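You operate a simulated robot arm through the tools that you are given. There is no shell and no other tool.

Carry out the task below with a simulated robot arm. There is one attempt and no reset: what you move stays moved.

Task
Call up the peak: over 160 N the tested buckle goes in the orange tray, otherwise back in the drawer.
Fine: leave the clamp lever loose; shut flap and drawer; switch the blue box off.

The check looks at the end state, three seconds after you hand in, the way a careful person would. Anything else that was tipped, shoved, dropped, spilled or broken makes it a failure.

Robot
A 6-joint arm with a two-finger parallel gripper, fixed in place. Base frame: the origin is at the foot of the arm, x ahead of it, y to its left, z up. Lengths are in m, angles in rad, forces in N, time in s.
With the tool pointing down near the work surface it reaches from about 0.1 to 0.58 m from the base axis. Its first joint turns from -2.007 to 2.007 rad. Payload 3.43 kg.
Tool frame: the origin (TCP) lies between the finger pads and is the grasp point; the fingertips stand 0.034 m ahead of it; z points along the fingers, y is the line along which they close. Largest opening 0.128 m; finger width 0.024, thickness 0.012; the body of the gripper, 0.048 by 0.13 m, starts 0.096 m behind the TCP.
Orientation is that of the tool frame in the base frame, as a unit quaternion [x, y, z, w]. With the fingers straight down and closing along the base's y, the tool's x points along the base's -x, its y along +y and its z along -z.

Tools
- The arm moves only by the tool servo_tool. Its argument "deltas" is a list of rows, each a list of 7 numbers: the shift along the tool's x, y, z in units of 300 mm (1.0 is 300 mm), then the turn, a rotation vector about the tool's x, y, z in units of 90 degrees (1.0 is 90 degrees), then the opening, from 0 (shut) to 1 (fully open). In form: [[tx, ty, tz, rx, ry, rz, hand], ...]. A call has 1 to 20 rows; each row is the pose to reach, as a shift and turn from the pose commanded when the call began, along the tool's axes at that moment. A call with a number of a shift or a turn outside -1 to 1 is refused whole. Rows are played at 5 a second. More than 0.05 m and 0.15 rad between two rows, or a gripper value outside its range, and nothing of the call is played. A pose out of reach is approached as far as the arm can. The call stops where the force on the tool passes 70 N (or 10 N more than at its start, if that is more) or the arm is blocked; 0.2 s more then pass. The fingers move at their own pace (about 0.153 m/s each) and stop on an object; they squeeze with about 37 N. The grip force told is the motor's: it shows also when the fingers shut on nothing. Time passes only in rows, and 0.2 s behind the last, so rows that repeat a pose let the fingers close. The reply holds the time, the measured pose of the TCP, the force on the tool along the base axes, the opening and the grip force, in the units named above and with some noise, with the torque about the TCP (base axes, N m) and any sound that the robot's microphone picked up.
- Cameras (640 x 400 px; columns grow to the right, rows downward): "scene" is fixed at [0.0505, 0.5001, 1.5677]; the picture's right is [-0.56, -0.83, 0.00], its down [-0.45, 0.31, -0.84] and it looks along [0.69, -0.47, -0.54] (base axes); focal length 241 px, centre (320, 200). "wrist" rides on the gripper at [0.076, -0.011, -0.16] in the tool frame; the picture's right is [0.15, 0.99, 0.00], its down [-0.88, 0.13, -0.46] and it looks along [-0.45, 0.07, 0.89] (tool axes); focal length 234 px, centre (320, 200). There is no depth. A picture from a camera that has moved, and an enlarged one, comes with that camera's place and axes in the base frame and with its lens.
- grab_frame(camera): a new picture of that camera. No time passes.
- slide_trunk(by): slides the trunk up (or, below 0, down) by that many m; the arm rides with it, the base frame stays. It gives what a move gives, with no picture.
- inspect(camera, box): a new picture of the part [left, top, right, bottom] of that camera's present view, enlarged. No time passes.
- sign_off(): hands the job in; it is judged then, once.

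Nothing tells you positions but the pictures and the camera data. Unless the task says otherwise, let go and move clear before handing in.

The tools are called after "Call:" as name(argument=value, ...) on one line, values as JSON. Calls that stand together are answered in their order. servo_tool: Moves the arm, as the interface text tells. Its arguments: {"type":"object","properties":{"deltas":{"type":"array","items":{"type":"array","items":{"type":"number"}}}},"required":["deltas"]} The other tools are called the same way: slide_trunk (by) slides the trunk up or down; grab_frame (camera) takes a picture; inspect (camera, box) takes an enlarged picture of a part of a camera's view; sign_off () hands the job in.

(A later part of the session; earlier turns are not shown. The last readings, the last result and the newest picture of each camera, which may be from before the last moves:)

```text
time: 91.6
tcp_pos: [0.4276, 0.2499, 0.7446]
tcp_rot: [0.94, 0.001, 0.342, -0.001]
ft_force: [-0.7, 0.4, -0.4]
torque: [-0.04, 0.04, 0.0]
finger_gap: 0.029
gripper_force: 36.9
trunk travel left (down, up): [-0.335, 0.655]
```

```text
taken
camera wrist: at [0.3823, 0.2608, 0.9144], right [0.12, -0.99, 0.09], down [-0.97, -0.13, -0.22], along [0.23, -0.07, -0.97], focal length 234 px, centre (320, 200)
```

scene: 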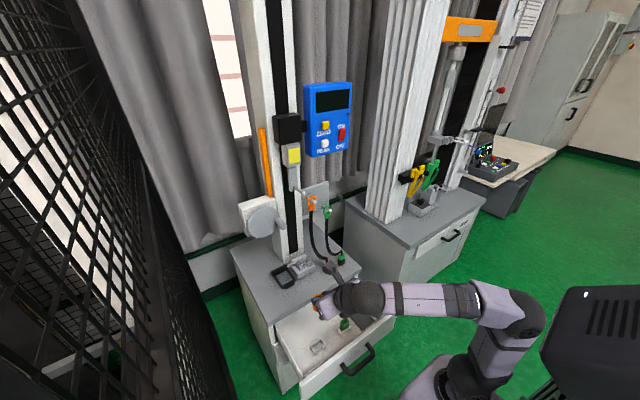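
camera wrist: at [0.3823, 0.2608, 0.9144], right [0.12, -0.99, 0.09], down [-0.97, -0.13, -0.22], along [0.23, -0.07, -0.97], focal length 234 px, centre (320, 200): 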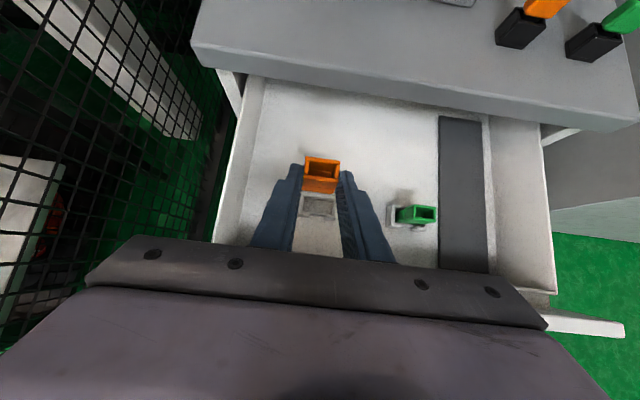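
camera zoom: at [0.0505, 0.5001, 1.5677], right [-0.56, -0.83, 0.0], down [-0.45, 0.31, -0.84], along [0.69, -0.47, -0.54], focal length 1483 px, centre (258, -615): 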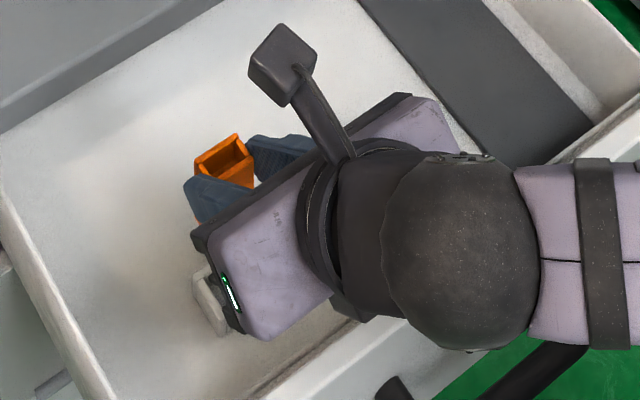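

Now I can measure well: nest opening is about 20 mm deep (x) and 45 mm wide (y), centred near (0.449, 0.239). The buckle needs roughly TCP x ≈ 0.426. I'll descend to just above contact height there, then press very lightly and search in x.

Call:
servo_tool(deltas=[[-0.05, 0.012, 0.057, 0, 0, 0, 0], [-0.1, 0.024, 0.115, 0, 0, 0, 0], [-0.15, 0.036, 0.173, 0, 0, 0, 0], [-0.19, 0.036, 0.218, 0, 0, 0, 0], [-0.19, 0.036, 0.218, 0, 0, 0, 0]])

Call:
servo_tool(deltas=[[-0.004, 0, 0.005, 0, 0, 0, 0], [-0.0086, 0, 0.0102, 0, 0, 0, 0], [-0.0086, 0, 0.0102, 0, 0, 0, 0]])

```text
time: 92.8
tcp_pos: [0.4283, 0.2406, 0.665]
tcp_rot: [0.937, 0.0, 0.349, -0.005]
ft_force: [0.5, -7.3, 36.2]
torque: [-0.39, -1.26, -0.19]
finger_gap: 0.0292
gripper_force: 36.8
trunk travel left (down, up): [-0.335, 0.655]
```

```text
time: 93.6
tcp_pos: [0.4274, 0.2409, 0.6585]
tcp_rot: [0.938, 0.001, 0.346, -0.004]
ft_force: [-1.1, -2.5, 27.5]
torque: [-0.22, -0.94, -0.14]
finger_gap: 0.0289
gripper_force: 37.3
trunk travel left (down, up): [-0.335, 0.655]
```

Contact now registers at the back wall (torque puts it near x=0.463), so the buckle has probably tilted in the grip. Lifting clear to look.

Call:
servo_tool(deltas=[[0.05, 0, -0.06, 0, 0, 0, 0], [0.1, 0, -0.12, 0, 0, 0, 0], [0.17, 0, -0.2, 0, 0, 0, 0], [0.17, 0, -0.2, 0, 0, 0, 0]])

Call:
inspect(camera="wrist", box=[290, 150, 370, 230])

Call:
inspect(camera="scene", box=[305, 310, 345, 340])

```text
time: 94.6
tcp_pos: [0.4274, 0.239, 0.7333]
tcp_rot: [0.94, 0.001, 0.342, -0.001]
ft_force: [0.4, -0.7, -0.2]
torque: [0.0, 0.02, -0.03]
finger_gap: 0.0291
gripper_force: 37.5
trunk travel left (down, up): [-0.335, 0.655]
```

```text
5.00 times, centred on (330, 190) of wrist
camera zoom: at [0.3833, 0.2506, 0.9029], right [0.11, -0.99, 0.09], down [-0.97, -0.13, -0.22], along [0.23, -0.07, -0.97], focal length 1171 px, centre (270, 250)
```

zoom: 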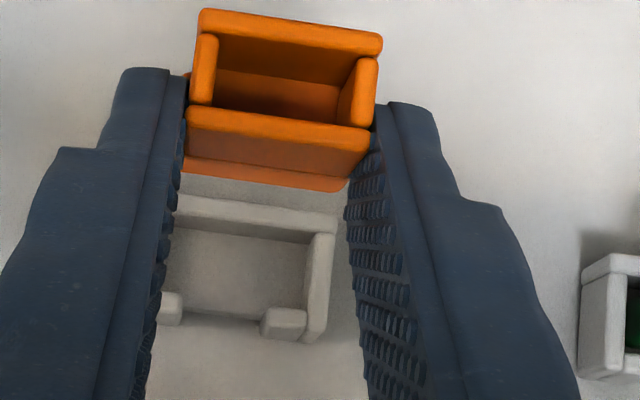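

```text
13.33 times, centred on (325, 325) of scene
camera zoom: at [0.0505, 0.5001, 1.5677], right [-0.56, -0.83, 0.0], down [-0.45, 0.31, -0.84], along [0.69, -0.47, -0.54], focal length 3214 px, centre (253, -1467)
```

zoom: 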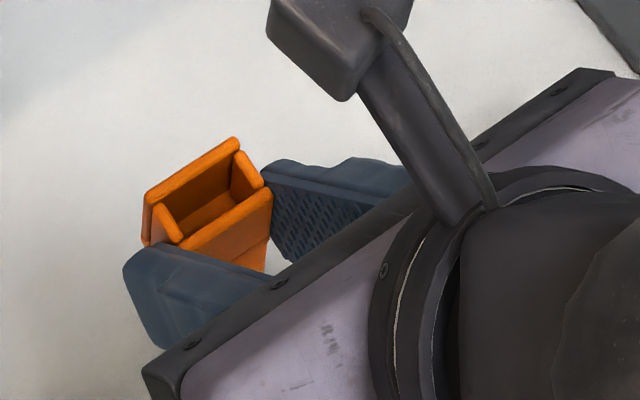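

The buckle has tilted about 5° (bottom toward the stand) and slipped up in the fingers. I'll set it down on the flat drawer floor behind the nests to level it and take a fresh, higher grip. First move over a clear spot at about (0.505, 0.19), correcting the tilt.

Call:
servo_tool(deltas=[[0.049, 0.054, 0.041, 0, -0.019, 0, 0], [0.098, 0.109, 0.082, 0, -0.038, 0, 0], [0.147, 0.163, 0.1235, 0, -0.056, 0, 0], [0.147, 0.163, 0.1235, 0, -0.056, 0, 0]])

Call:
grab_frame(camera="wrist")

Call:
inspect(camera="scene", box=[280, 290, 360, 350])

```text
time: 95.6
tcp_pos: [0.4853, 0.1903, 0.7335]
tcp_rot: [0.954, 0.002, 0.301, -0.002]
ft_force: [0.4, 0.3, 0.0]
torque: [0.0, 0.0, 0.0]
finger_gap: 0.0292
gripper_force: 37.3
trunk travel left (down, up): [-0.335, 0.655]
```

```text
taken
camera wrist: at [0.4556, 0.2015, 0.9062], right [0.12, -0.99, 0.08], down [-0.98, -0.13, -0.13], along [0.14, -0.07, -0.99], focal length 234 px, centre (320, 200)
```

wrist: 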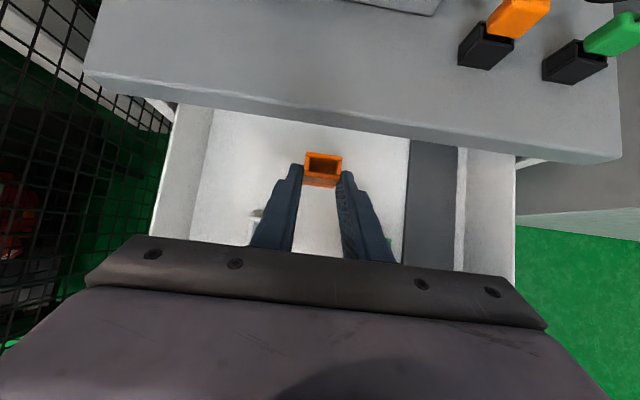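

```text
6.67 times, centred on (320, 320) of scene
camera zoom: at [0.0505, 0.5001, 1.5677], right [-0.56, -0.83, 0.0], down [-0.45, 0.31, -0.84], along [0.69, -0.47, -0.54], focal length 1607 px, centre (320, -600)
```

zoom: 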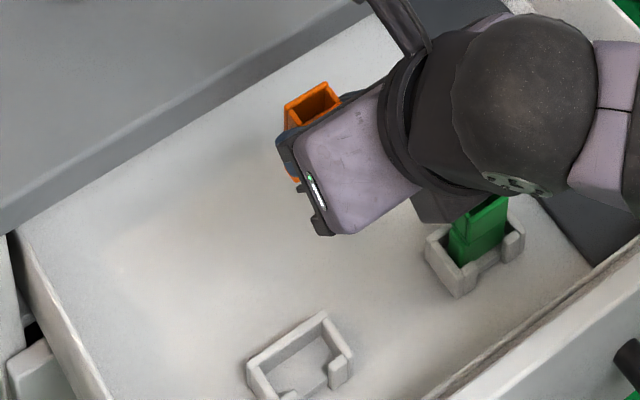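

Descending over the clear floor area.

Call:
servo_tool(deltas=[[-0.06, 0, 0.086, 0, 0, 0, 0], [-0.12, 0, 0.172, 0, 0, 0, 0], [-0.165, 0, 0.236, 0, 0, 0, 0], [-0.18, 0, 0.257, 0, 0, 0, 0], [-0.19, 0, 0.272, 0, 0, 0, 0]])

Call:
inspect(camera="wrist", box=[280, 140, 360, 210])

```text
time: 96.8
tcp_pos: [0.486, 0.1923, 0.6369]
tcp_rot: [0.953, 0.001, 0.304, -0.003]
ft_force: [-1.1, -2.2, 12.0]
torque: [-0.22, -0.18, -0.05]
finger_gap: 0.0292
gripper_force: 37.1
trunk travel left (down, up): [-0.335, 0.655]
```

```text
5.71 times, centred on (320, 175) of wrist
camera zoom: at [0.455, 0.2022, 0.8099], right [0.12, -0.99, 0.08], down [-0.98, -0.13, -0.14], along [0.15, -0.06, -0.99], focal length 1338 px, centre (320, 343)
```

zoom: 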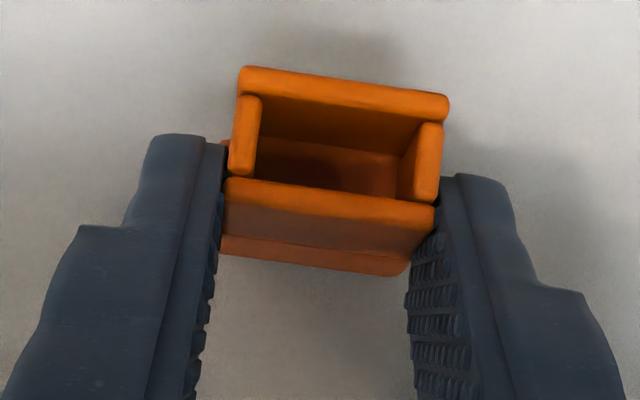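

Light contact with the drawer floor (12 N). Opening to let it stand.

Call:
servo_tool(deltas=[[0, 0, 0, 0, 0, 0, 0.27], [0, 0, 0, 0, 0, 0, 0.3], [0, 0, 0, 0, 0, 0, 0.36]])

Call:
inspect(camera="wrist", box=[280, 140, 360, 210])

Call:
inspect(camera="scene", box=[280, 290, 360, 350])

```text
time: 97.6
tcp_pos: [0.4846, 0.1907, 0.6325]
tcp_rot: [0.954, 0.001, 0.301, -0.001]
ft_force: [0.0, 0.2, -0.6]
torque: [-0.01, 0.0, -0.01]
finger_gap: 0.0461
gripper_force: 0.1
trunk travel left (down, up): [-0.335, 0.655]
```

```text
5.71 times, centred on (320, 175) of wrist
camera zoom: at [0.4556, 0.2024, 0.8067], right [0.12, -0.99, 0.08], down [-0.98, -0.13, -0.13], along [0.14, -0.07, -0.99], focal length 1338 px, centre (320, 343)
```

zoom: 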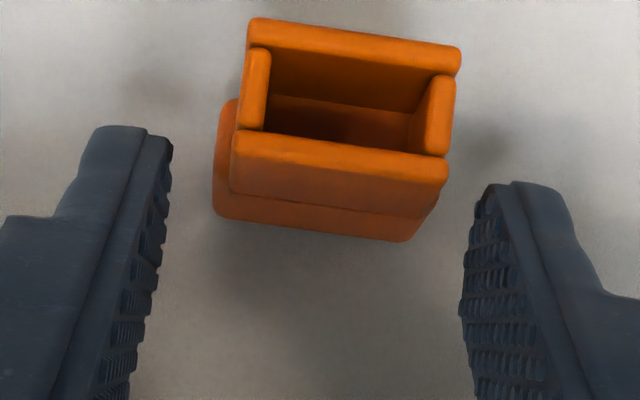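

```text
6.67 times, centred on (320, 320) of scene
camera zoom: at [0.0505, 0.5001, 1.5677], right [-0.56, -0.83, 0.0], down [-0.45, 0.31, -0.84], along [0.69, -0.47, -0.54], focal length 1607 px, centre (320, -600)
```

zoom: 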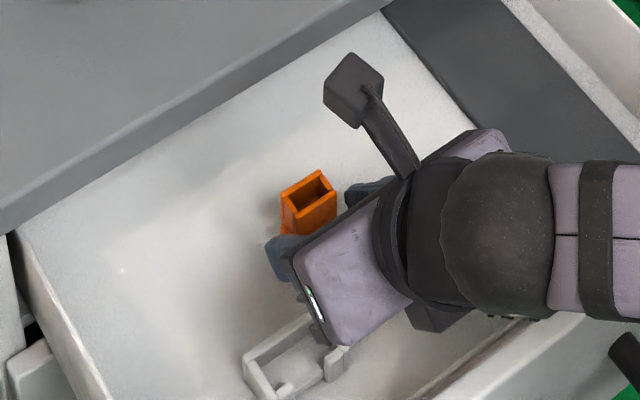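

The buckle now stands level on the drawer floor. To get precise alignment, I'll compare how it appears from a fixed camera offset with how the seated green buckle appears (its nest is aligned in x with the empty one). First rise 6 cm and measure the orange one.

Call:
servo_tool(deltas=[[0.057, 0, -0.082, 0, 0, 0, 0.45], [0.115, 0, -0.164, 0, 0, 0, 0.45], [0.115, 0, -0.164, 0, 0, 0, 0.45]])

Call:
inspect(camera="wrist", box=[280, 130, 360, 210])

Call:
servo_tool(deltas=[[-0.06, 0.088, -0.042, 0, 0, 0, 0.45], [-0.12, 0.176, -0.084, 0, 0, 0, 0.45], [-0.18, 0.263, -0.126, 0, 0, 0, 0.45], [-0.18, 0.263, -0.126, 0, 0, 0, 0.45]])

Call:
inspect(camera="wrist", box=[280, 130, 360, 210])

Call:
grab_frame(camera="wrist")

```text
time: 98.4
tcp_pos: [0.4845, 0.1915, 0.6951]
tcp_rot: [0.954, 0.001, 0.301, -0.001]
ft_force: [0.5, -0.3, 0.3]
torque: [0.0, 0.01, -0.01]
finger_gap: 0.0578
gripper_force: 0.0
trunk travel left (down, up): [-0.335, 0.655]
```

```text
5.00 times, centred on (320, 170) of wrist
camera zoom: at [0.4541, 0.2023, 0.8682], right [0.12, -0.99, 0.08], down [-0.98, -0.13, -0.13], along [0.14, -0.06, -0.99], focal length 1171 px, centre (320, 350)
```

zoom: 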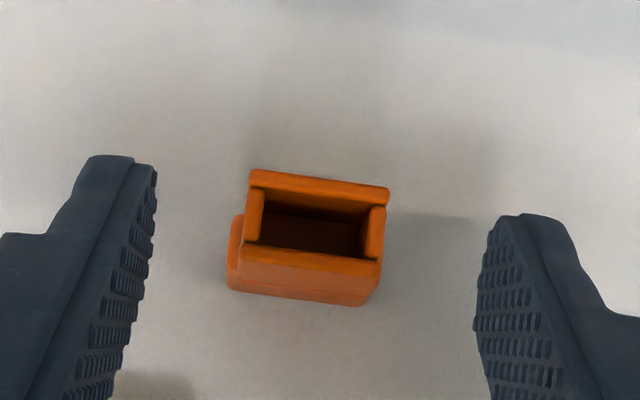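

```text
time: 99.4
tcp_pos: [0.4201, 0.1133, 0.6914]
tcp_rot: [0.954, 0.002, 0.299, 0.001]
ft_force: [-0.2, 0.4, 0.1]
torque: [0.01, 0.02, 0.02]
finger_gap: 0.0578
gripper_force: 0.1
trunk travel left (down, up): [-0.335, 0.655]
```

```text
5.00 times, centred on (320, 170) of wrist
camera zoom: at [0.3909, 0.1244, 0.8653], right [0.12, -0.99, 0.08], down [-0.98, -0.13, -0.13], along [0.14, -0.07, -0.99], focal length 1171 px, centre (320, 350)
```

zoom: 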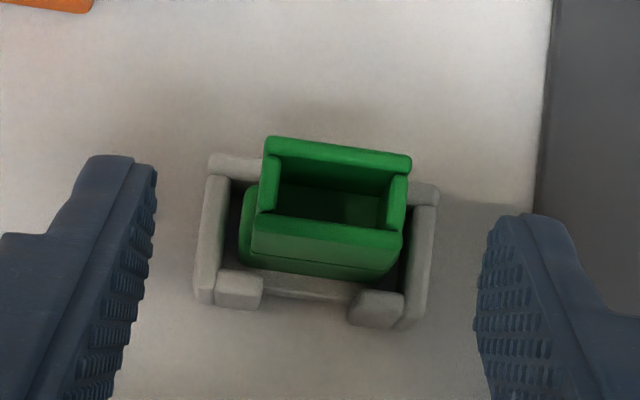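

```text
taken
camera wrist: at [0.3909, 0.1244, 0.8653], right [0.12, -0.99, 0.08], down [-0.98, -0.13, -0.13], along [0.14, -0.07, -0.99], focal length 234 px, centre (320, 200)
```

wrist: 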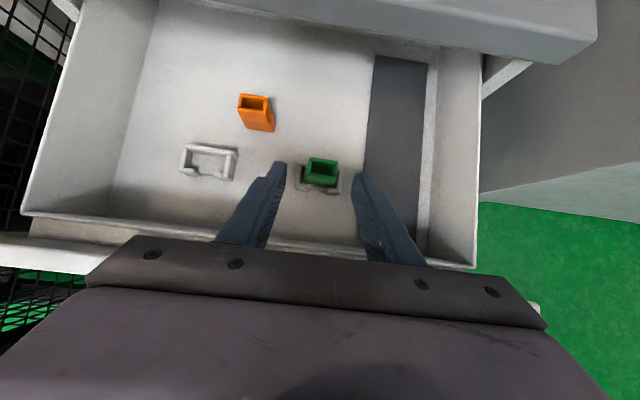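

Very useful: I can see exactly how the green buckle sits in its nest. Let me also zoom on the empty nest and the orange buckle from this same camera position.

Call:
inspect(camera="wrist", box=[165, 80, 345, 200])

Call:
inspect(camera="wrist", box=[170, 135, 250, 190])

```text
3.33 times, centred on (255, 140) of wrist
camera zoom: at [0.3909, 0.1244, 0.8653], right [0.12, -0.99, 0.08], down [-0.98, -0.13, -0.13], along [0.14, -0.07, -0.99], focal length 781 px, centre (537, 400)
```

zoom: 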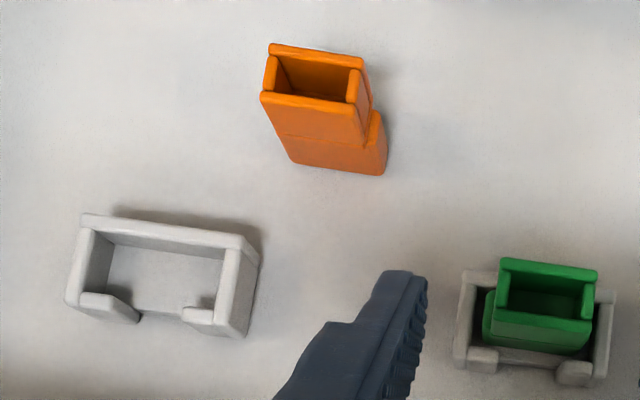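

```text
7.27 times, centred on (210, 162) of wrist
camera zoom: at [0.3909, 0.1244, 0.8653], right [0.12, -0.99, 0.08], down [-0.98, -0.13, -0.13], along [0.14, -0.07, -0.99], focal length 1703 px, centre (1120, 473)
```

zoom: 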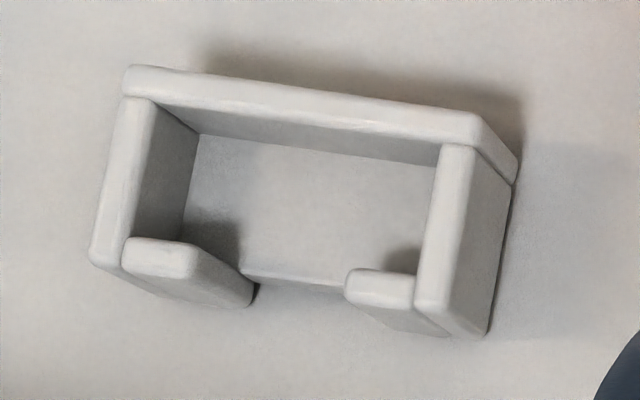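

In one view: nest opening centre ≈ (0.4555, 0.2395), orange buckle ≈ (0.5153, 0.1895), so the required displacement is (-0.060, +0.050). Going back above the orange buckle to re-grip high on it.

Call:
servo_tool(deltas=[[0.07, -0.085, 0.046, 0, 0, 0, 0.42], [0.14, -0.17, 0.092, 0, 0, 0, 0.42], [0.2115, -0.2557, 0.138, 0, 0, 0, 0.42], [0.2115, -0.2557, 0.138, 0, 0, 0, 0.42]])

Call:
inspect(camera="wrist", box=[280, 130, 360, 210])

```text
time: 100.4
tcp_pos: [0.4944, 0.192, 0.6976]
tcp_rot: [0.954, 0.001, 0.301, -0.001]
ft_force: [0.3, -0.4, -0.1]
torque: [-0.02, -0.01, -0.02]
finger_gap: 0.0536
gripper_force: 0.0
trunk travel left (down, up): [-0.335, 0.655]
```

```text
5.00 times, centred on (320, 170) of wrist
camera zoom: at [0.4639, 0.2018, 0.8706], right [0.12, -0.99, 0.08], down [-0.98, -0.13, -0.13], along [0.14, -0.07, -0.99], focal length 1171 px, centre (320, 350)
```

zoom: 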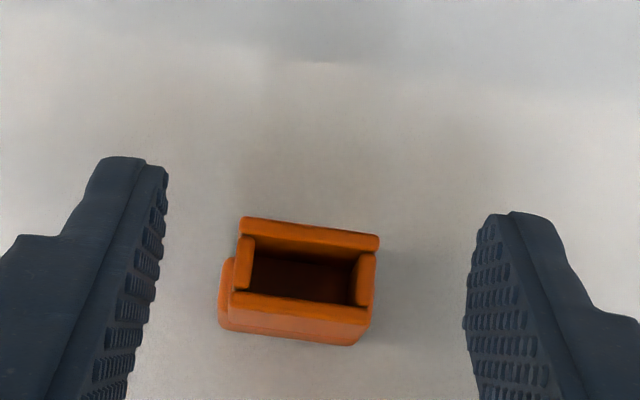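

Lined up. Descending 5.4 cm and gripping the upper part.

Call:
servo_tool(deltas=[[-0.03, 0.005, 0.05, 0, 0, 0, 0.42], [-0.065, 0.005, 0.1, 0, 0, 0, 0.42], [-0.097, 0.005, 0.15, 0, 0, 0, 0.42], [-0.097, 0.005, 0.15, 0, 0, 0, 0.42]])

Call:
inspect(camera="wrist", box=[280, 130, 360, 210])

Call:
servo_tool(deltas=[[0, 0, 0, 0, 0, 0, 0.3], [0, 0, 0, 0, 0, 0, 0.15], [0, 0, 0, 0, 0, 0, 0.1], [0, 0, 0, 0, 0, 0, 0]])

Call:
inspect(camera="wrist", box=[280, 130, 360, 210])

```text
time: 101.4
tcp_pos: [0.4948, 0.1878, 0.6425]
tcp_rot: [0.954, 0.001, 0.3, -0.001]
ft_force: [0.2, -0.6, 0.8]
torque: [0.01, -0.02, -0.01]
finger_gap: 0.0542
gripper_force: 0.1
trunk travel left (down, up): [-0.335, 0.655]
```

```text
5.00 times, centred on (320, 170) of wrist
camera zoom: at [0.4651, 0.1993, 0.8161], right [0.12, -0.99, 0.08], down [-0.98, -0.13, -0.13], along [0.14, -0.06, -0.99], focal length 1171 px, centre (320, 350)
```

zoom: 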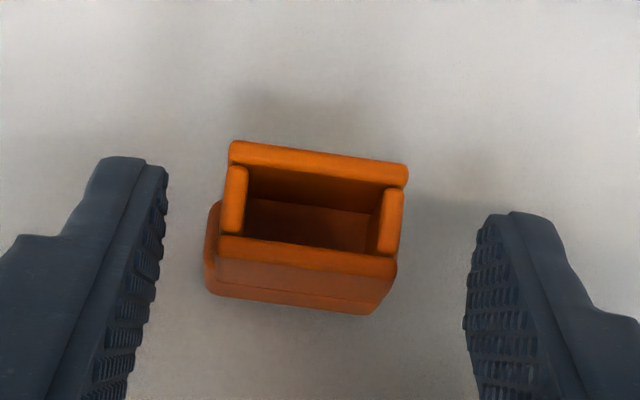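

```text
time: 102.4
tcp_pos: [0.495, 0.188, 0.6425]
tcp_rot: [0.954, 0.0, 0.301, -0.001]
ft_force: [-0.5, 0.0, 1.1]
torque: [-0.05, 0.07, 0.01]
finger_gap: 0.0292
gripper_force: 37.4
trunk travel left (down, up): [-0.335, 0.655]
```

```text
5.00 times, centred on (320, 170) of wrist
camera zoom: at [0.4651, 0.1994, 0.8162], right [0.12, -0.99, 0.08], down [-0.98, -0.13, -0.13], along [0.14, -0.07, -0.99], focal length 1171 px, centre (320, 350)
```

zoom: 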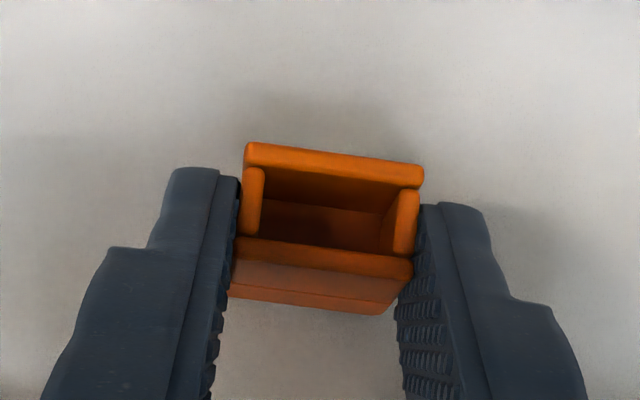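

Gripped fresh and level at 29 mm. Lifting 5 cm and moving by (-0.060, +0.0525) to above the nest.

Call:
servo_tool(deltas=[[0.048, 0, -0.068, 0, 0, 0, 0], [0.0957, 0, -0.1367, 0, 0, 0, 0], [0.045, -0.06, -0.175, 0, 0, 0, 0], [-0.01, -0.12, -0.21, 0, 0, 0, 0], [-0.0675, -0.175, -0.2509, 0, 0, 0, 0], [-0.0675, -0.175, -0.2509, 0, 0, 0, 0]])

Call:
inspect(camera="wrist", box=[280, 140, 360, 220])

Call:
inspect(camera="scene", box=[290, 300, 360, 360])

```text
time: 103.8
tcp_pos: [0.4361, 0.2404, 0.6917]
tcp_rot: [0.954, 0.002, 0.301, -0.001]
ft_force: [0.0, 0.1, -0.9]
torque: [0.01, -0.01, -0.03]
finger_gap: 0.0292
gripper_force: 37.0
trunk travel left (down, up): [-0.335, 0.655]
```

```text
5.00 times, centred on (320, 180) of wrist
camera zoom: at [0.4069, 0.2515, 0.8652], right [0.12, -0.99, 0.08], down [-0.98, -0.13, -0.13], along [0.14, -0.07, -0.99], focal length 1171 px, centre (320, 300)
```

zoom: 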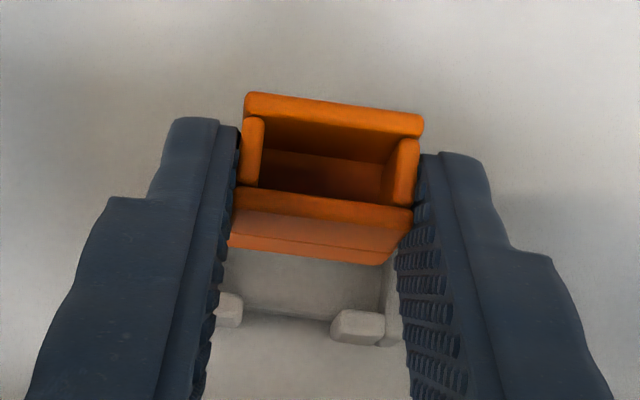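

```text
6.67 times, centred on (325, 330) of scene
camera zoom: at [0.0505, 0.5001, 1.5677], right [-0.56, -0.83, 0.0], down [-0.45, 0.31, -0.84], along [0.69, -0.47, -0.54], focal length 1607 px, centre (287, -667)
```

zoom: 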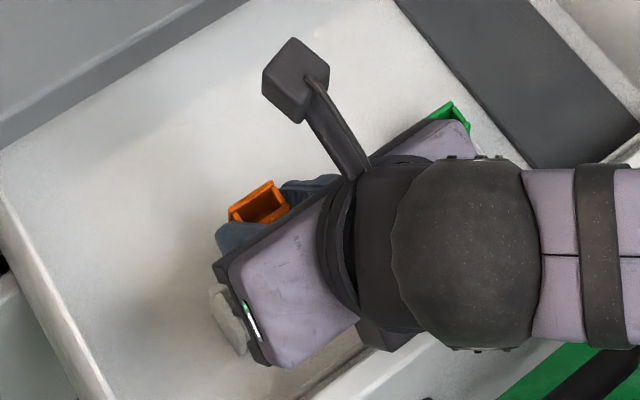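

Nearly aligned; the view suggests about 2 mm more toward me in x. Lowering to just above the rim with that correction.

Call:
servo_tool(deltas=[[-0.025, 0, 0.022, 0, 0, 0, 0], [-0.045, 0, 0.052, 0, 0, 0, 0], [-0.0639, 0, 0.0796, 0, 0, 0, 0], [-0.0639, 0, 0.0796, 0, 0, 0, 0]])

Call:
inspect(camera="wrist", box=[280, 140, 360, 220])

```text
time: 104.8
tcp_pos: [0.4349, 0.2417, 0.6617]
tcp_rot: [0.954, 0.002, 0.301, -0.001]
ft_force: [0.7, 0.6, 0.3]
torque: [0.03, 0.03, 0.0]
finger_gap: 0.0291
gripper_force: 37.1
trunk travel left (down, up): [-0.335, 0.655]
```

```text
5.00 times, centred on (320, 180) of wrist
camera zoom: at [0.4055, 0.2522, 0.8356], right [0.12, -0.99, 0.08], down [-0.98, -0.13, -0.13], along [0.14, -0.06, -0.99], focal length 1171 px, centre (320, 300)
```

zoom: 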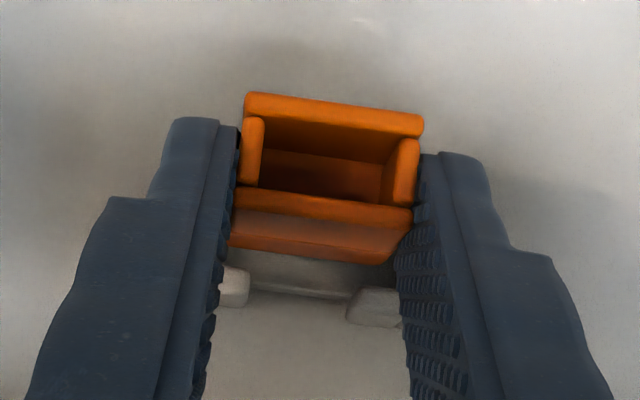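

The seated green buckle shows a similar ~4 mm front clearance, so this position is right; I'll bias 1 mm forward and lower gently.

Call:
servo_tool(deltas=[[-0.01, 0, 0.009, 0, 0, 0, 0], [-0.018, 0, 0.02, 0, 0, 0, 0], [-0.0235, 0, 0.0275, 0, 0, 0, 0]])

Call:
inspect(camera="wrist", box=[280, 140, 360, 220])

```text
time: 105.6
tcp_pos: [0.4333, 0.2412, 0.6508]
tcp_rot: [0.954, 0.0, 0.301, -0.001]
ft_force: [0.3, 0.4, 1.0]
torque: [-0.01, 0.01, 0.01]
finger_gap: 0.029
gripper_force: 37.5
trunk travel left (down, up): [-0.335, 0.655]
```

```text
5.00 times, centred on (320, 180) of wrist
camera zoom: at [0.4041, 0.2523, 0.8246], right [0.12, -0.99, 0.08], down [-0.98, -0.13, -0.13], along [0.14, -0.06, -0.99], focal length 1171 px, centre (320, 300)
```

zoom: 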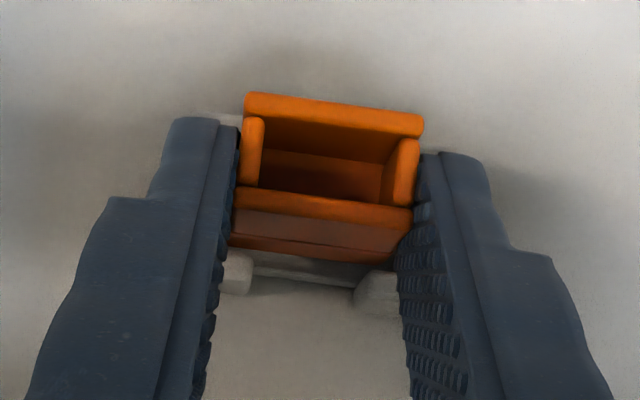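

No contact force at 0.651 — it's entering the nest. Continuing gently.

Call:
servo_tool(deltas=[[-0.006, 0, 0.0082, 0, 0, 0, 0], [-0.0115, 0, 0.0164, 0, 0, 0, 0]])

Call:
servo_tool(deltas=[[-0.003, 0, 0.0041, 0, 0, 0, 0], [-0.0057, 0, 0.0082, 0, 0, 0, 0]])

Call:
inspect(camera="wrist", box=[280, 140, 360, 220])

```text
time: 106.2
tcp_pos: [0.4351, 0.2413, 0.6498]
tcp_rot: [0.952, 0.002, 0.306, -0.004]
ft_force: [0.8, -1.6, 25.6]
torque: [-0.27, -0.53, -0.05]
finger_gap: 0.0292
gripper_force: 37.3
trunk travel left (down, up): [-0.335, 0.655]
```

```text
time: 106.8
tcp_pos: [0.435, 0.2407, 0.6476]
tcp_rot: [0.952, 0.001, 0.306, -0.004]
ft_force: [-0.9, 0.2, 30.9]
torque: [-0.17, -0.47, -0.06]
finger_gap: 0.0291
gripper_force: 37.0
trunk travel left (down, up): [-0.335, 0.655]
```

```text
5.00 times, centred on (320, 180) of wrist
camera zoom: at [0.4034, 0.2512, 0.8205], right [0.12, -0.99, 0.08], down [-0.98, -0.13, -0.14], along [0.15, -0.06, -0.99], focal length 1171 px, centre (320, 300)
```

zoom: 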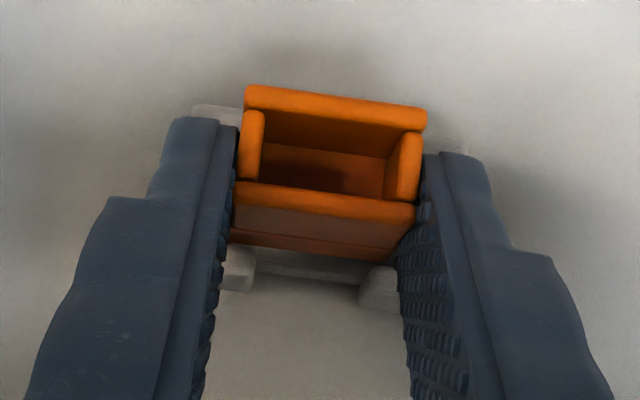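

Contact is now central under the buckle at a height matching the green one's seat (top ≈ 0.641), so it appears seated on the nest floor. Relieving the pressure slightly and opening.

Call:
servo_tool(deltas=[[0.006, 0, -0.008, 0, 0, 0, 0], [0.006, 0, -0.008, 0, 0, 0, 0.26], [0.006, 0, -0.008, 0, 0, 0, 0.32], [0.006, 0, -0.008, 0, 0, 0, 0.36]])

Call:
inspect(camera="wrist", box=[280, 140, 360, 220])

Call:
inspect(camera="scene", box=[290, 300, 360, 360])

```text
time: 107.8
tcp_pos: [0.434, 0.24, 0.645]
tcp_rot: [0.954, 0.001, 0.301, 0.0]
ft_force: [0.8, -0.1, -0.4]
torque: [-0.01, 0.03, 0.0]
finger_gap: 0.0461
gripper_force: 0.2
trunk travel left (down, up): [-0.335, 0.655]
```

```text
5.00 times, centred on (320, 180) of wrist
camera zoom: at [0.4046, 0.2513, 0.8187], right [0.12, -0.99, 0.08], down [-0.98, -0.13, -0.13], along [0.14, -0.07, -0.99], focal length 1171 px, centre (320, 300)
```

zoom: 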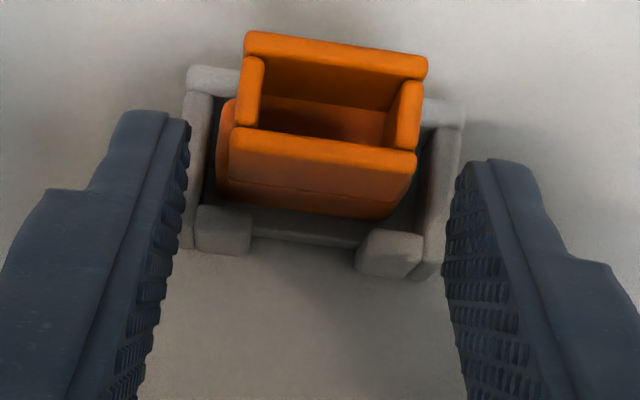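

```text
6.67 times, centred on (325, 330) of scene
camera zoom: at [0.0505, 0.5001, 1.5677], right [-0.56, -0.83, 0.0], down [-0.45, 0.31, -0.84], along [0.69, -0.47, -0.54], focal length 1607 px, centre (287, -667)
```

zoom: 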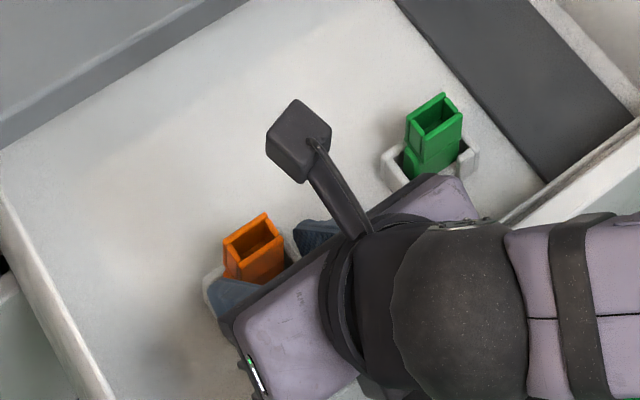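

The orange buckle sits inside its nest, matching the green one. Rising straight up to verify.

Call:
servo_tool(deltas=[[0.04, 0, -0.055, 0, 0, 0, 0.45], [0.1, 0, -0.14, 0, 0, 0, 0.45], [0.18, 0, -0.26, 0, 0, 0, 0.45], [0.26, 0, -0.37, 0, 0, 0, 0.45]])

Call:
inspect(camera="wrist", box=[260, 140, 440, 260])

Call:
inspect(camera="scene", box=[260, 290, 380, 390])

```text
time: 108.8
tcp_pos: [0.4349, 0.2412, 0.7805]
tcp_rot: [0.954, 0.002, 0.301, -0.001]
ft_force: [0.7, 0.8, 0.0]
torque: [-0.02, -0.02, 0.01]
finger_gap: 0.0576
gripper_force: 0.0
trunk travel left (down, up): [-0.335, 0.655]
```

```text
3.33 times, centred on (350, 200) of wrist
camera zoom: at [0.4053, 0.2518, 0.954], right [0.12, -0.99, 0.08], down [-0.98, -0.13, -0.13], along [0.14, -0.07, -0.99], focal length 781 px, centre (220, 200)
```

zoom: 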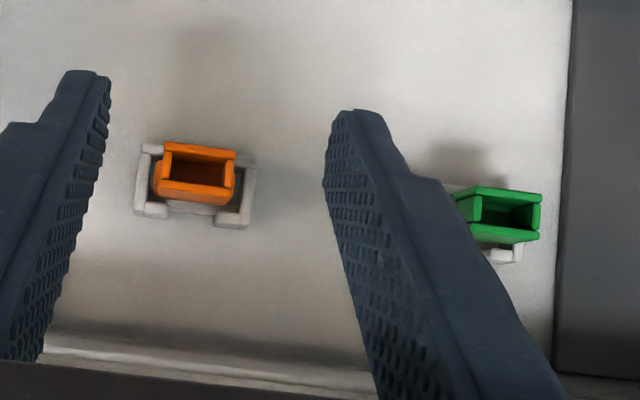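

```text
4.00 times, centred on (320, 340) of scene
camera zoom: at [0.0505, 0.5001, 1.5677], right [-0.56, -0.83, 0.0], down [-0.45, 0.31, -0.84], along [0.69, -0.47, -0.54], focal length 964 px, centre (320, -360)
```

zoom: 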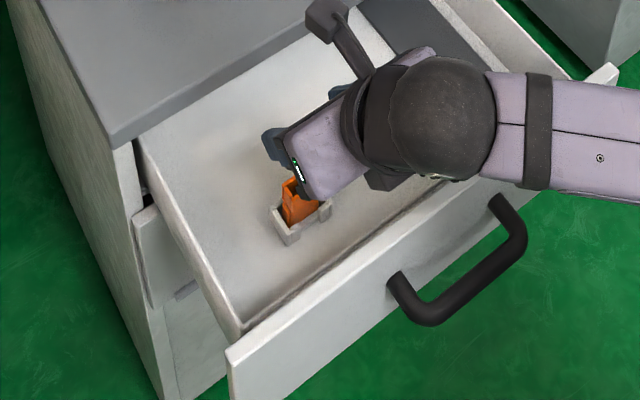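

Buckle is seated in its nest. Now to shut the drawer: I'll close the fingers, go in front of the drawer panel (above the handle bar) and push.

Call:
servo_tool(deltas=[[-0.07, 0.04, -0.062, 0, 0, 0, 0], [-0.14, 0.085, -0.124, 0, 0, 0, 0], [-0.21, 0.13, -0.186, 0, 0, 0, 0], [-0.28, 0.175, -0.248, 0, 0, 0, 0], [-0.35, 0.22, -0.31, 0, 0, 0, 0], [-0.413, 0.26, -0.37, 0, 0, 0, 0], [-0.413, 0.26, -0.37, 0, 0, 0, 0]])

Call:
grab_frame(camera="wrist")

Call:
grab_frame(camera="scene")

```text
time: 110.4
tcp_pos: [0.2911, 0.2219, 0.8167]
tcp_rot: [0.954, 0.001, 0.301, -0.001]
ft_force: [-0.1, 0.1, 1.0]
torque: [-0.02, 0.01, -0.01]
finger_gap: 0.0
gripper_force: 33.1
out of reach, approached as far as the arm can: row 4, 5, 6, 7
trunk travel left (down, up): [-0.335, 0.655]
```

```text
taken
camera wrist: at [0.2615, 0.2339, 0.9894], right [0.12, -0.99, 0.08], down [-0.98, -0.13, -0.13], along [0.14, -0.07, -0.99], focal length 234 px, centre (320, 200)
```

wrist: 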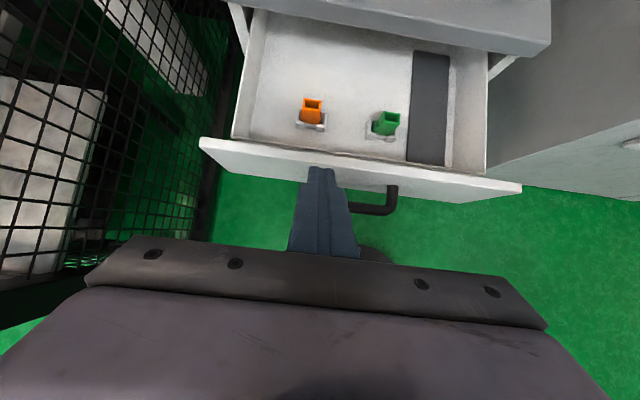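

```text
taken
```

scene: 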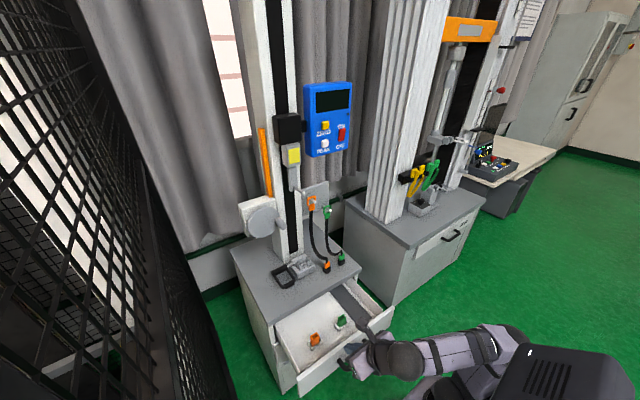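

At 35° the near side is limited, so I'll turn the tool straight down and shift to the drawer's centre line.

Call:
servo_tool(deltas=[[0, 0.03, 0, 0, -0.08, 0, 0], [0, 0.07, 0, 0, -0.16, 0, 0], [0, 0.11, 0, 0, -0.24, 0, 0], [0, 0.15, 0, 0, -0.32, 0, 0], [0, 0.197, 0, 0, -0.389, 0, 0], [0, 0.197, 0, 0, -0.389, 0, 0]])

Call:
grab_frame(camera="wrist")

```text
time: 111.8
tcp_pos: [0.2921, 0.1617, 0.8181]
tcp_rot: [1.0, 0.002, -0.001, 0.0]
ft_force: [0.5, -0.3, -0.2]
torque: [0.04, -0.02, 0.01]
finger_gap: 0.0
gripper_force: 32.3
trunk travel left (down, up): [-0.335, 0.655]
```

```text
taken
camera wrist: at [0.3678, 0.1736, 0.9762], right [0.15, -0.99, 0.0], down [-0.88, -0.13, 0.46], along [-0.45, -0.07, -0.89], focal length 234 px, centre (320, 200)
```

wrist: 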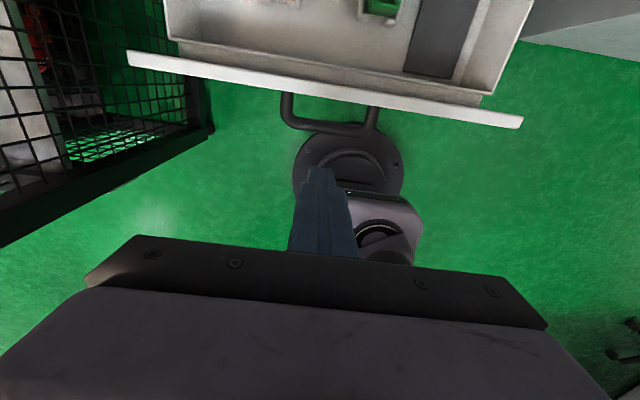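

Panel front is at about x=0.353, handle bar at 0.311 (z≈0.64). Lowering so the fingertips sit just above the bar in front of the panel.

Call:
servo_tool(deltas=[[0.03, 0, 0.12, 0, 0, 0, 0], [0.06, 0, 0.25, 0, 0, 0, 0], [0.087, 0, 0.36, 0, 0, 0, 0], [0.087, 0, 0.42, 0, 0, 0, 0], [0.087, 0, 0.42, 0, 0, 0, 0]])

Call:
grab_frame(camera="wrist")

Call:
inspect(camera="scene", box=[260, 290, 420, 400])

```text
time: 113.0
tcp_pos: [0.3168, 0.1626, 0.6917]
tcp_rot: [1.0, 0.002, 0.0, -0.001]
ft_force: [-0.6, 0.4, 0.3]
torque: [0.01, -0.01, 0.01]
finger_gap: 0.0
gripper_force: 32.9
trunk travel left (down, up): [-0.335, 0.655]
```

```text
taken
camera wrist: at [0.3922, 0.1748, 0.8495], right [0.15, -0.99, 0.0], down [-0.88, -0.13, 0.46], along [-0.45, -0.07, -0.89], focal length 234 px, centre (320, 200)
```

wrist: 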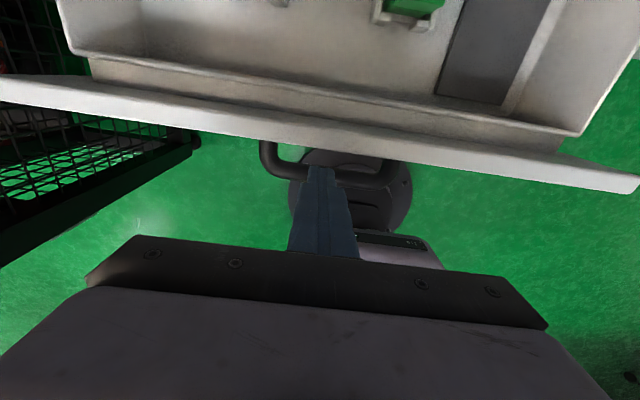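

```text
3.64 times, centred on (340, 345) of scene
camera zoom: at [0.0505, 0.5001, 1.5677], right [-0.56, -0.83, 0.0], down [-0.45, 0.31, -0.84], along [0.69, -0.47, -0.54], focal length 877 px, centre (247, -327)
```

zoom: 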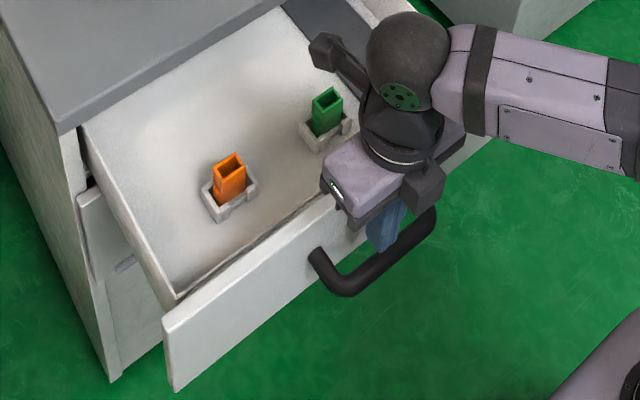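

Positioned behind the bar, above it, facing the panel. Pushing the drawer in steadily.

Call:
servo_tool(deltas=[[0.05, 0, 0, 0, 0, 0, 0], [0.1, 0, 0, 0, 0, 0, 0], [0.15, 0, 0, 0, 0, 0, 0], [0.2, 0, 0, 0, 0, 0, 0], [0.25, 0, 0, 0, 0, 0, 0], [0.3, 0, 0, 0, 0, 0, 0], [0.35, 0, 0, 0, 0, 0, 0], [0.4, 0, 0, 0, 0, 0, 0]])

Call:
inspect(camera="scene", box=[250, 270, 410, 390])

Call:
grab_frame(camera="wrist")

```text
time: 114.8
tcp_pos: [0.4388, 0.1617, 0.6903]
tcp_rot: [1.0, 0.002, -0.001, -0.001]
ft_force: [0.9, -0.4, -0.1]
torque: [-0.04, -0.02, 0.03]
finger_gap: 0.0001
gripper_force: 33.0
trunk travel left (down, up): [-0.335, 0.655]
```

```text
3.33 times, centred on (330, 330) of scene
camera zoom: at [0.0505, 0.5001, 1.5677], right [-0.56, -0.83, 0.0], down [-0.45, 0.31, -0.84], along [0.69, -0.47, -0.54], focal length 804 px, centre (287, -233)
```

zoom: 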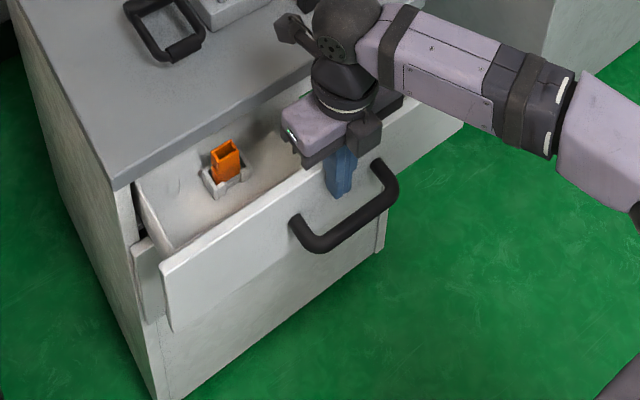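

```text
taken
camera wrist: at [0.5147, 0.1737, 0.8498], right [0.15, -0.99, 0.0], down [-0.88, -0.13, 0.46], along [-0.45, -0.07, -0.89], focal length 234 px, centre (320, 200)
```

wrist: 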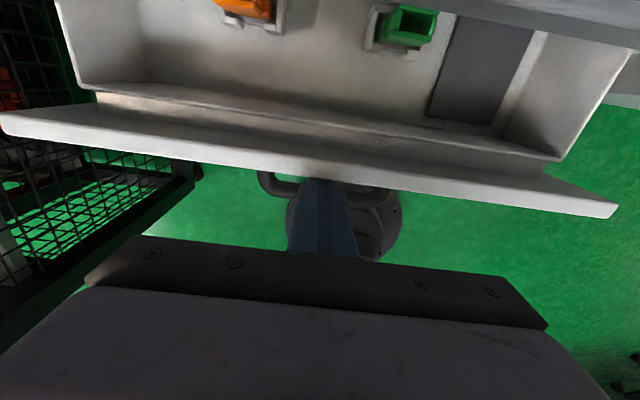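

Drawer is moving smoothly and both buckles stay upright. Continuing.

Call:
servo_tool(deltas=[[0.05, 0, 0, 0, 0, 0, 0], [0.1, 0, 0, 0, 0, 0, 0], [0.15, 0, 0, 0, 0, 0, 0], [0.2, 0, 0, 0, 0, 0, 0], [0.24, 0, 0, 0, 0, 0, 0], [0.27, 0, 0, 0, 0, 0, 0]])

Call:
inspect(camera="scene", box=[250, 270, 410, 390])

Call:
grab_frame(camera="wrist")

```text
time: 116.2
tcp_pos: [0.5202, 0.162, 0.6912]
tcp_rot: [1.0, 0.002, 0.001, -0.002]
ft_force: [-0.1, -0.3, 0.5]
torque: [0.0, -0.01, 0.0]
finger_gap: 0.0
gripper_force: 33.3
trunk travel left (down, up): [-0.335, 0.655]
```

```text
3.33 times, centred on (330, 330) of scene
camera zoom: at [0.0505, 0.5001, 1.5677], right [-0.56, -0.83, 0.0], down [-0.45, 0.31, -0.84], along [0.69, -0.47, -0.54], focal length 804 px, centre (287, -233)
```

zoom: 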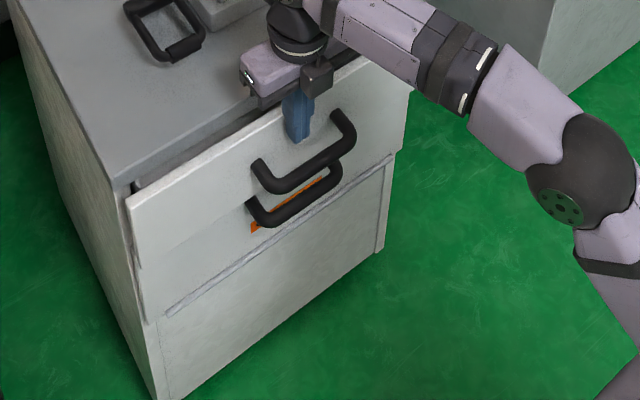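

```text
taken
camera wrist: at [0.5955, 0.1738, 0.8498], right [0.15, -0.99, 0.0], down [-0.88, -0.13, 0.45], along [-0.45, -0.07, -0.89], focal length 234 px, centre (320, 200)
```

wrist: 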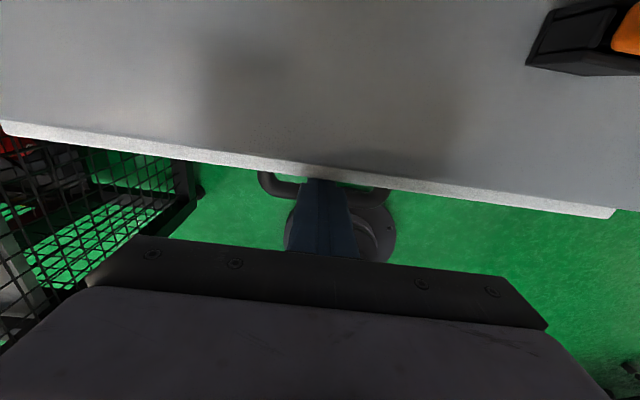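

About 2 cm to go. Pushing in small steps and watching the force for the stop.

Call:
servo_tool(deltas=[[0.01, 0, 0, 0, 0, 0, 0], [0.02, 0, 0, 0, 0, 0, 0], [0.03, 0, 0, 0, 0, 0, 0], [0.04, 0, 0, 0, 0, 0, 0]])

Call:
servo_tool(deltas=[[0.007, 0, 0, 0, 0, 0, 0], [0.014, 0, 0, 0, 0, 0, 0]])

Call:
inspect(camera="scene", box=[250, 270, 410, 390])

```text
time: 117.2
tcp_pos: [0.5317, 0.1634, 0.6919]
tcp_rot: [1.0, 0.002, -0.001, -0.001]
ft_force: [0.3, 0.1, -0.1]
torque: [-0.02, 0.01, -0.01]
finger_gap: 0.0
gripper_force: 32.8
trunk travel left (down, up): [-0.335, 0.655]
```

```text
time: 117.8
tcp_pos: [0.5343, 0.1627, 0.6919]
tcp_rot: [1.0, 0.002, 0.002, -0.001]
ft_force: [0.6, 0.0, -0.1]
torque: [0.01, 0.01, 0.01]
finger_gap: 0.0001
gripper_force: 32.9
trunk travel left (down, up): [-0.335, 0.655]
```

```text
3.33 times, centred on (330, 330) of scene
camera zoom: at [0.0505, 0.5001, 1.5677], right [-0.56, -0.83, 0.0], down [-0.45, 0.31, -0.84], along [0.69, -0.47, -0.54], focal length 804 px, centre (287, -233)
```

zoom: 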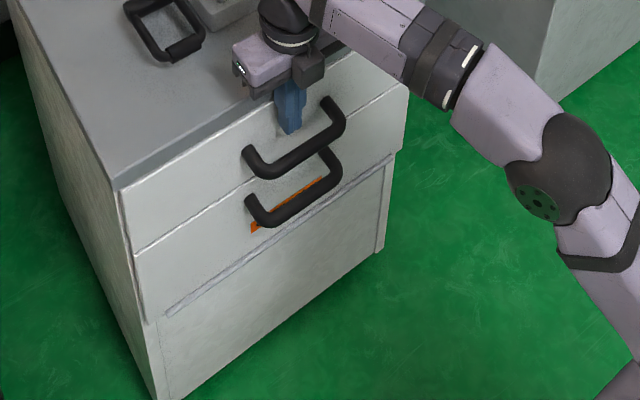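

Nearly flush with the flap. Continuing until I feel the stop.

Call:
servo_tool(deltas=[[0.007, 0, 0, 0, 0, 0, 0], [0.014, 0, 0, 0, 0, 0, 0]])

Call:
servo_tool(deltas=[[0.007, 0, 0, 0, 0, 0, 0], [0.014, 0, 0, 0, 0, 0, 0]])

Call:
inspect(camera="scene", box=[270, 275, 350, 345])

```text
time: 118.4
tcp_pos: [0.5388, 0.1624, 0.6912]
tcp_rot: [1.0, 0.002, 0.001, -0.001]
ft_force: [-0.2, -0.9, -0.1]
torque: [0.0, -0.01, -0.01]
finger_gap: 0.0
gripper_force: 32.8
trunk travel left (down, up): [-0.335, 0.655]
```

```text
time: 119.0
tcp_pos: [0.5413, 0.1629, 0.692]
tcp_rot: [1.0, 0.003, -0.002, 0.0]
ft_force: [-21.7, -0.4, -2.5]
torque: [0.06, -0.82, -0.23]
finger_gap: 0.0
gripper_force: 32.8
trunk travel left (down, up): [-0.335, 0.655]
```

```text
5.71 times, centred on (310, 310) of scene
camera zoom: at [0.0505, 0.5001, 1.5677], right [-0.56, -0.83, 0.0], down [-0.45, 0.31, -0.84], along [0.69, -0.47, -0.54], focal length 1378 px, centre (377, -429)
```

zoom: 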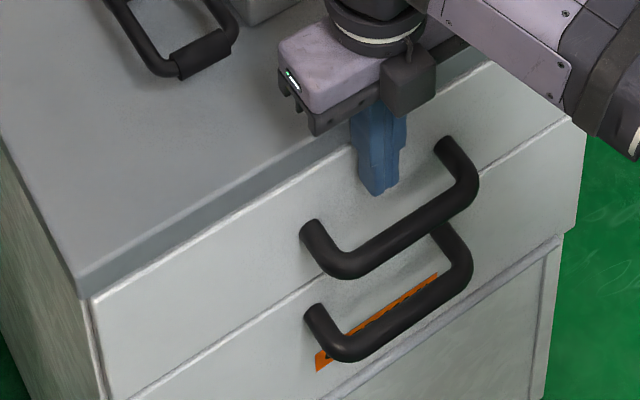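

The force (21 N) acts high up, so the fingers have met the worktop edge; the drawer looks flush. I'll back off and compare with the initial picture.

Call:
servo_tool(deltas=[[-0.01, 0, 0, 0, 0, 0, 0], [-0.03, 0, 0, 0, 0, 0, 0], [-0.035, 0, -0.1, 0, 0, 0, 0], [-0.1, 0, -0.25, 0, 0, 0, 0], [-0.25, 0, -0.4, 0, 0, 0, 0], [-0.4, 0, -0.45, 0, 0, 0, 0], [-0.5, 0, -0.45, 0, 0, 0, 0]])

Call:
inspect(camera="scene", box=[280, 285, 360, 345])

Call:
inspect(camera="scene", box=[220, 260, 380, 400])

Call:
grab_frame(camera="wrist")

```text
refused: row 5 steps farther than a row can; nothing moved
```

```text
6.67 times, centred on (320, 315) of scene
camera zoom: at [0.0505, 0.5001, 1.5677], right [-0.56, -0.83, 0.0], down [-0.45, 0.31, -0.84], along [0.69, -0.47, -0.54], focal length 1607 px, centre (320, -567)
```

zoom: 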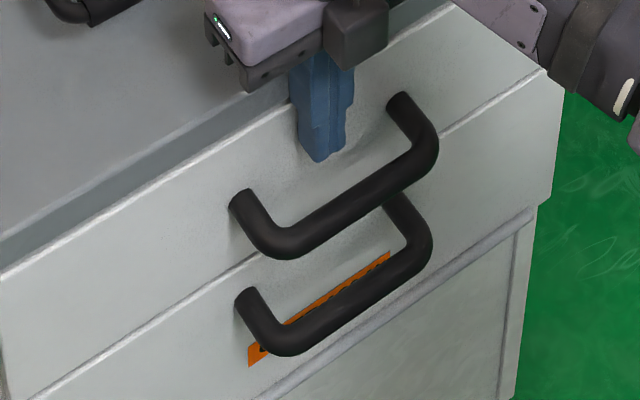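

```text
2.86 times, centred on (300, 330) of scene
camera zoom: at [0.0505, 0.5001, 1.5677], right [-0.56, -0.83, 0.0], down [-0.45, 0.31, -0.84], along [0.69, -0.47, -0.54], focal length 689 px, centre (377, -171)
```

zoom: 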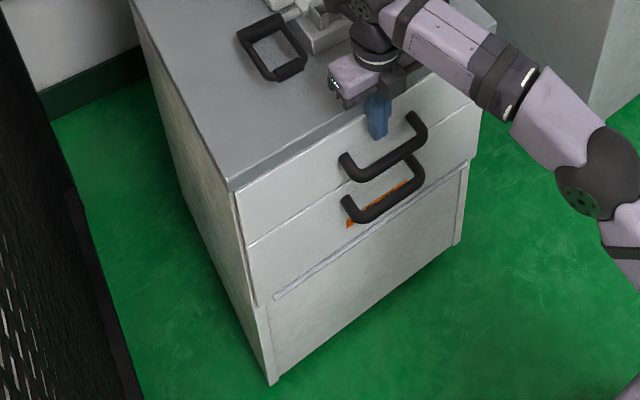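

```text
taken
camera wrist: at [0.6174, 0.1748, 0.8493], right [0.15, -0.99, 0.0], down [-0.88, -0.13, 0.46], along [-0.46, -0.07, -0.89], focal length 234 px, centre (320, 200)
```

wrist: 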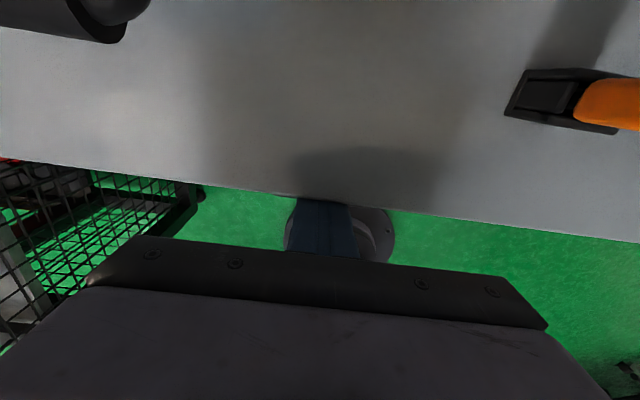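

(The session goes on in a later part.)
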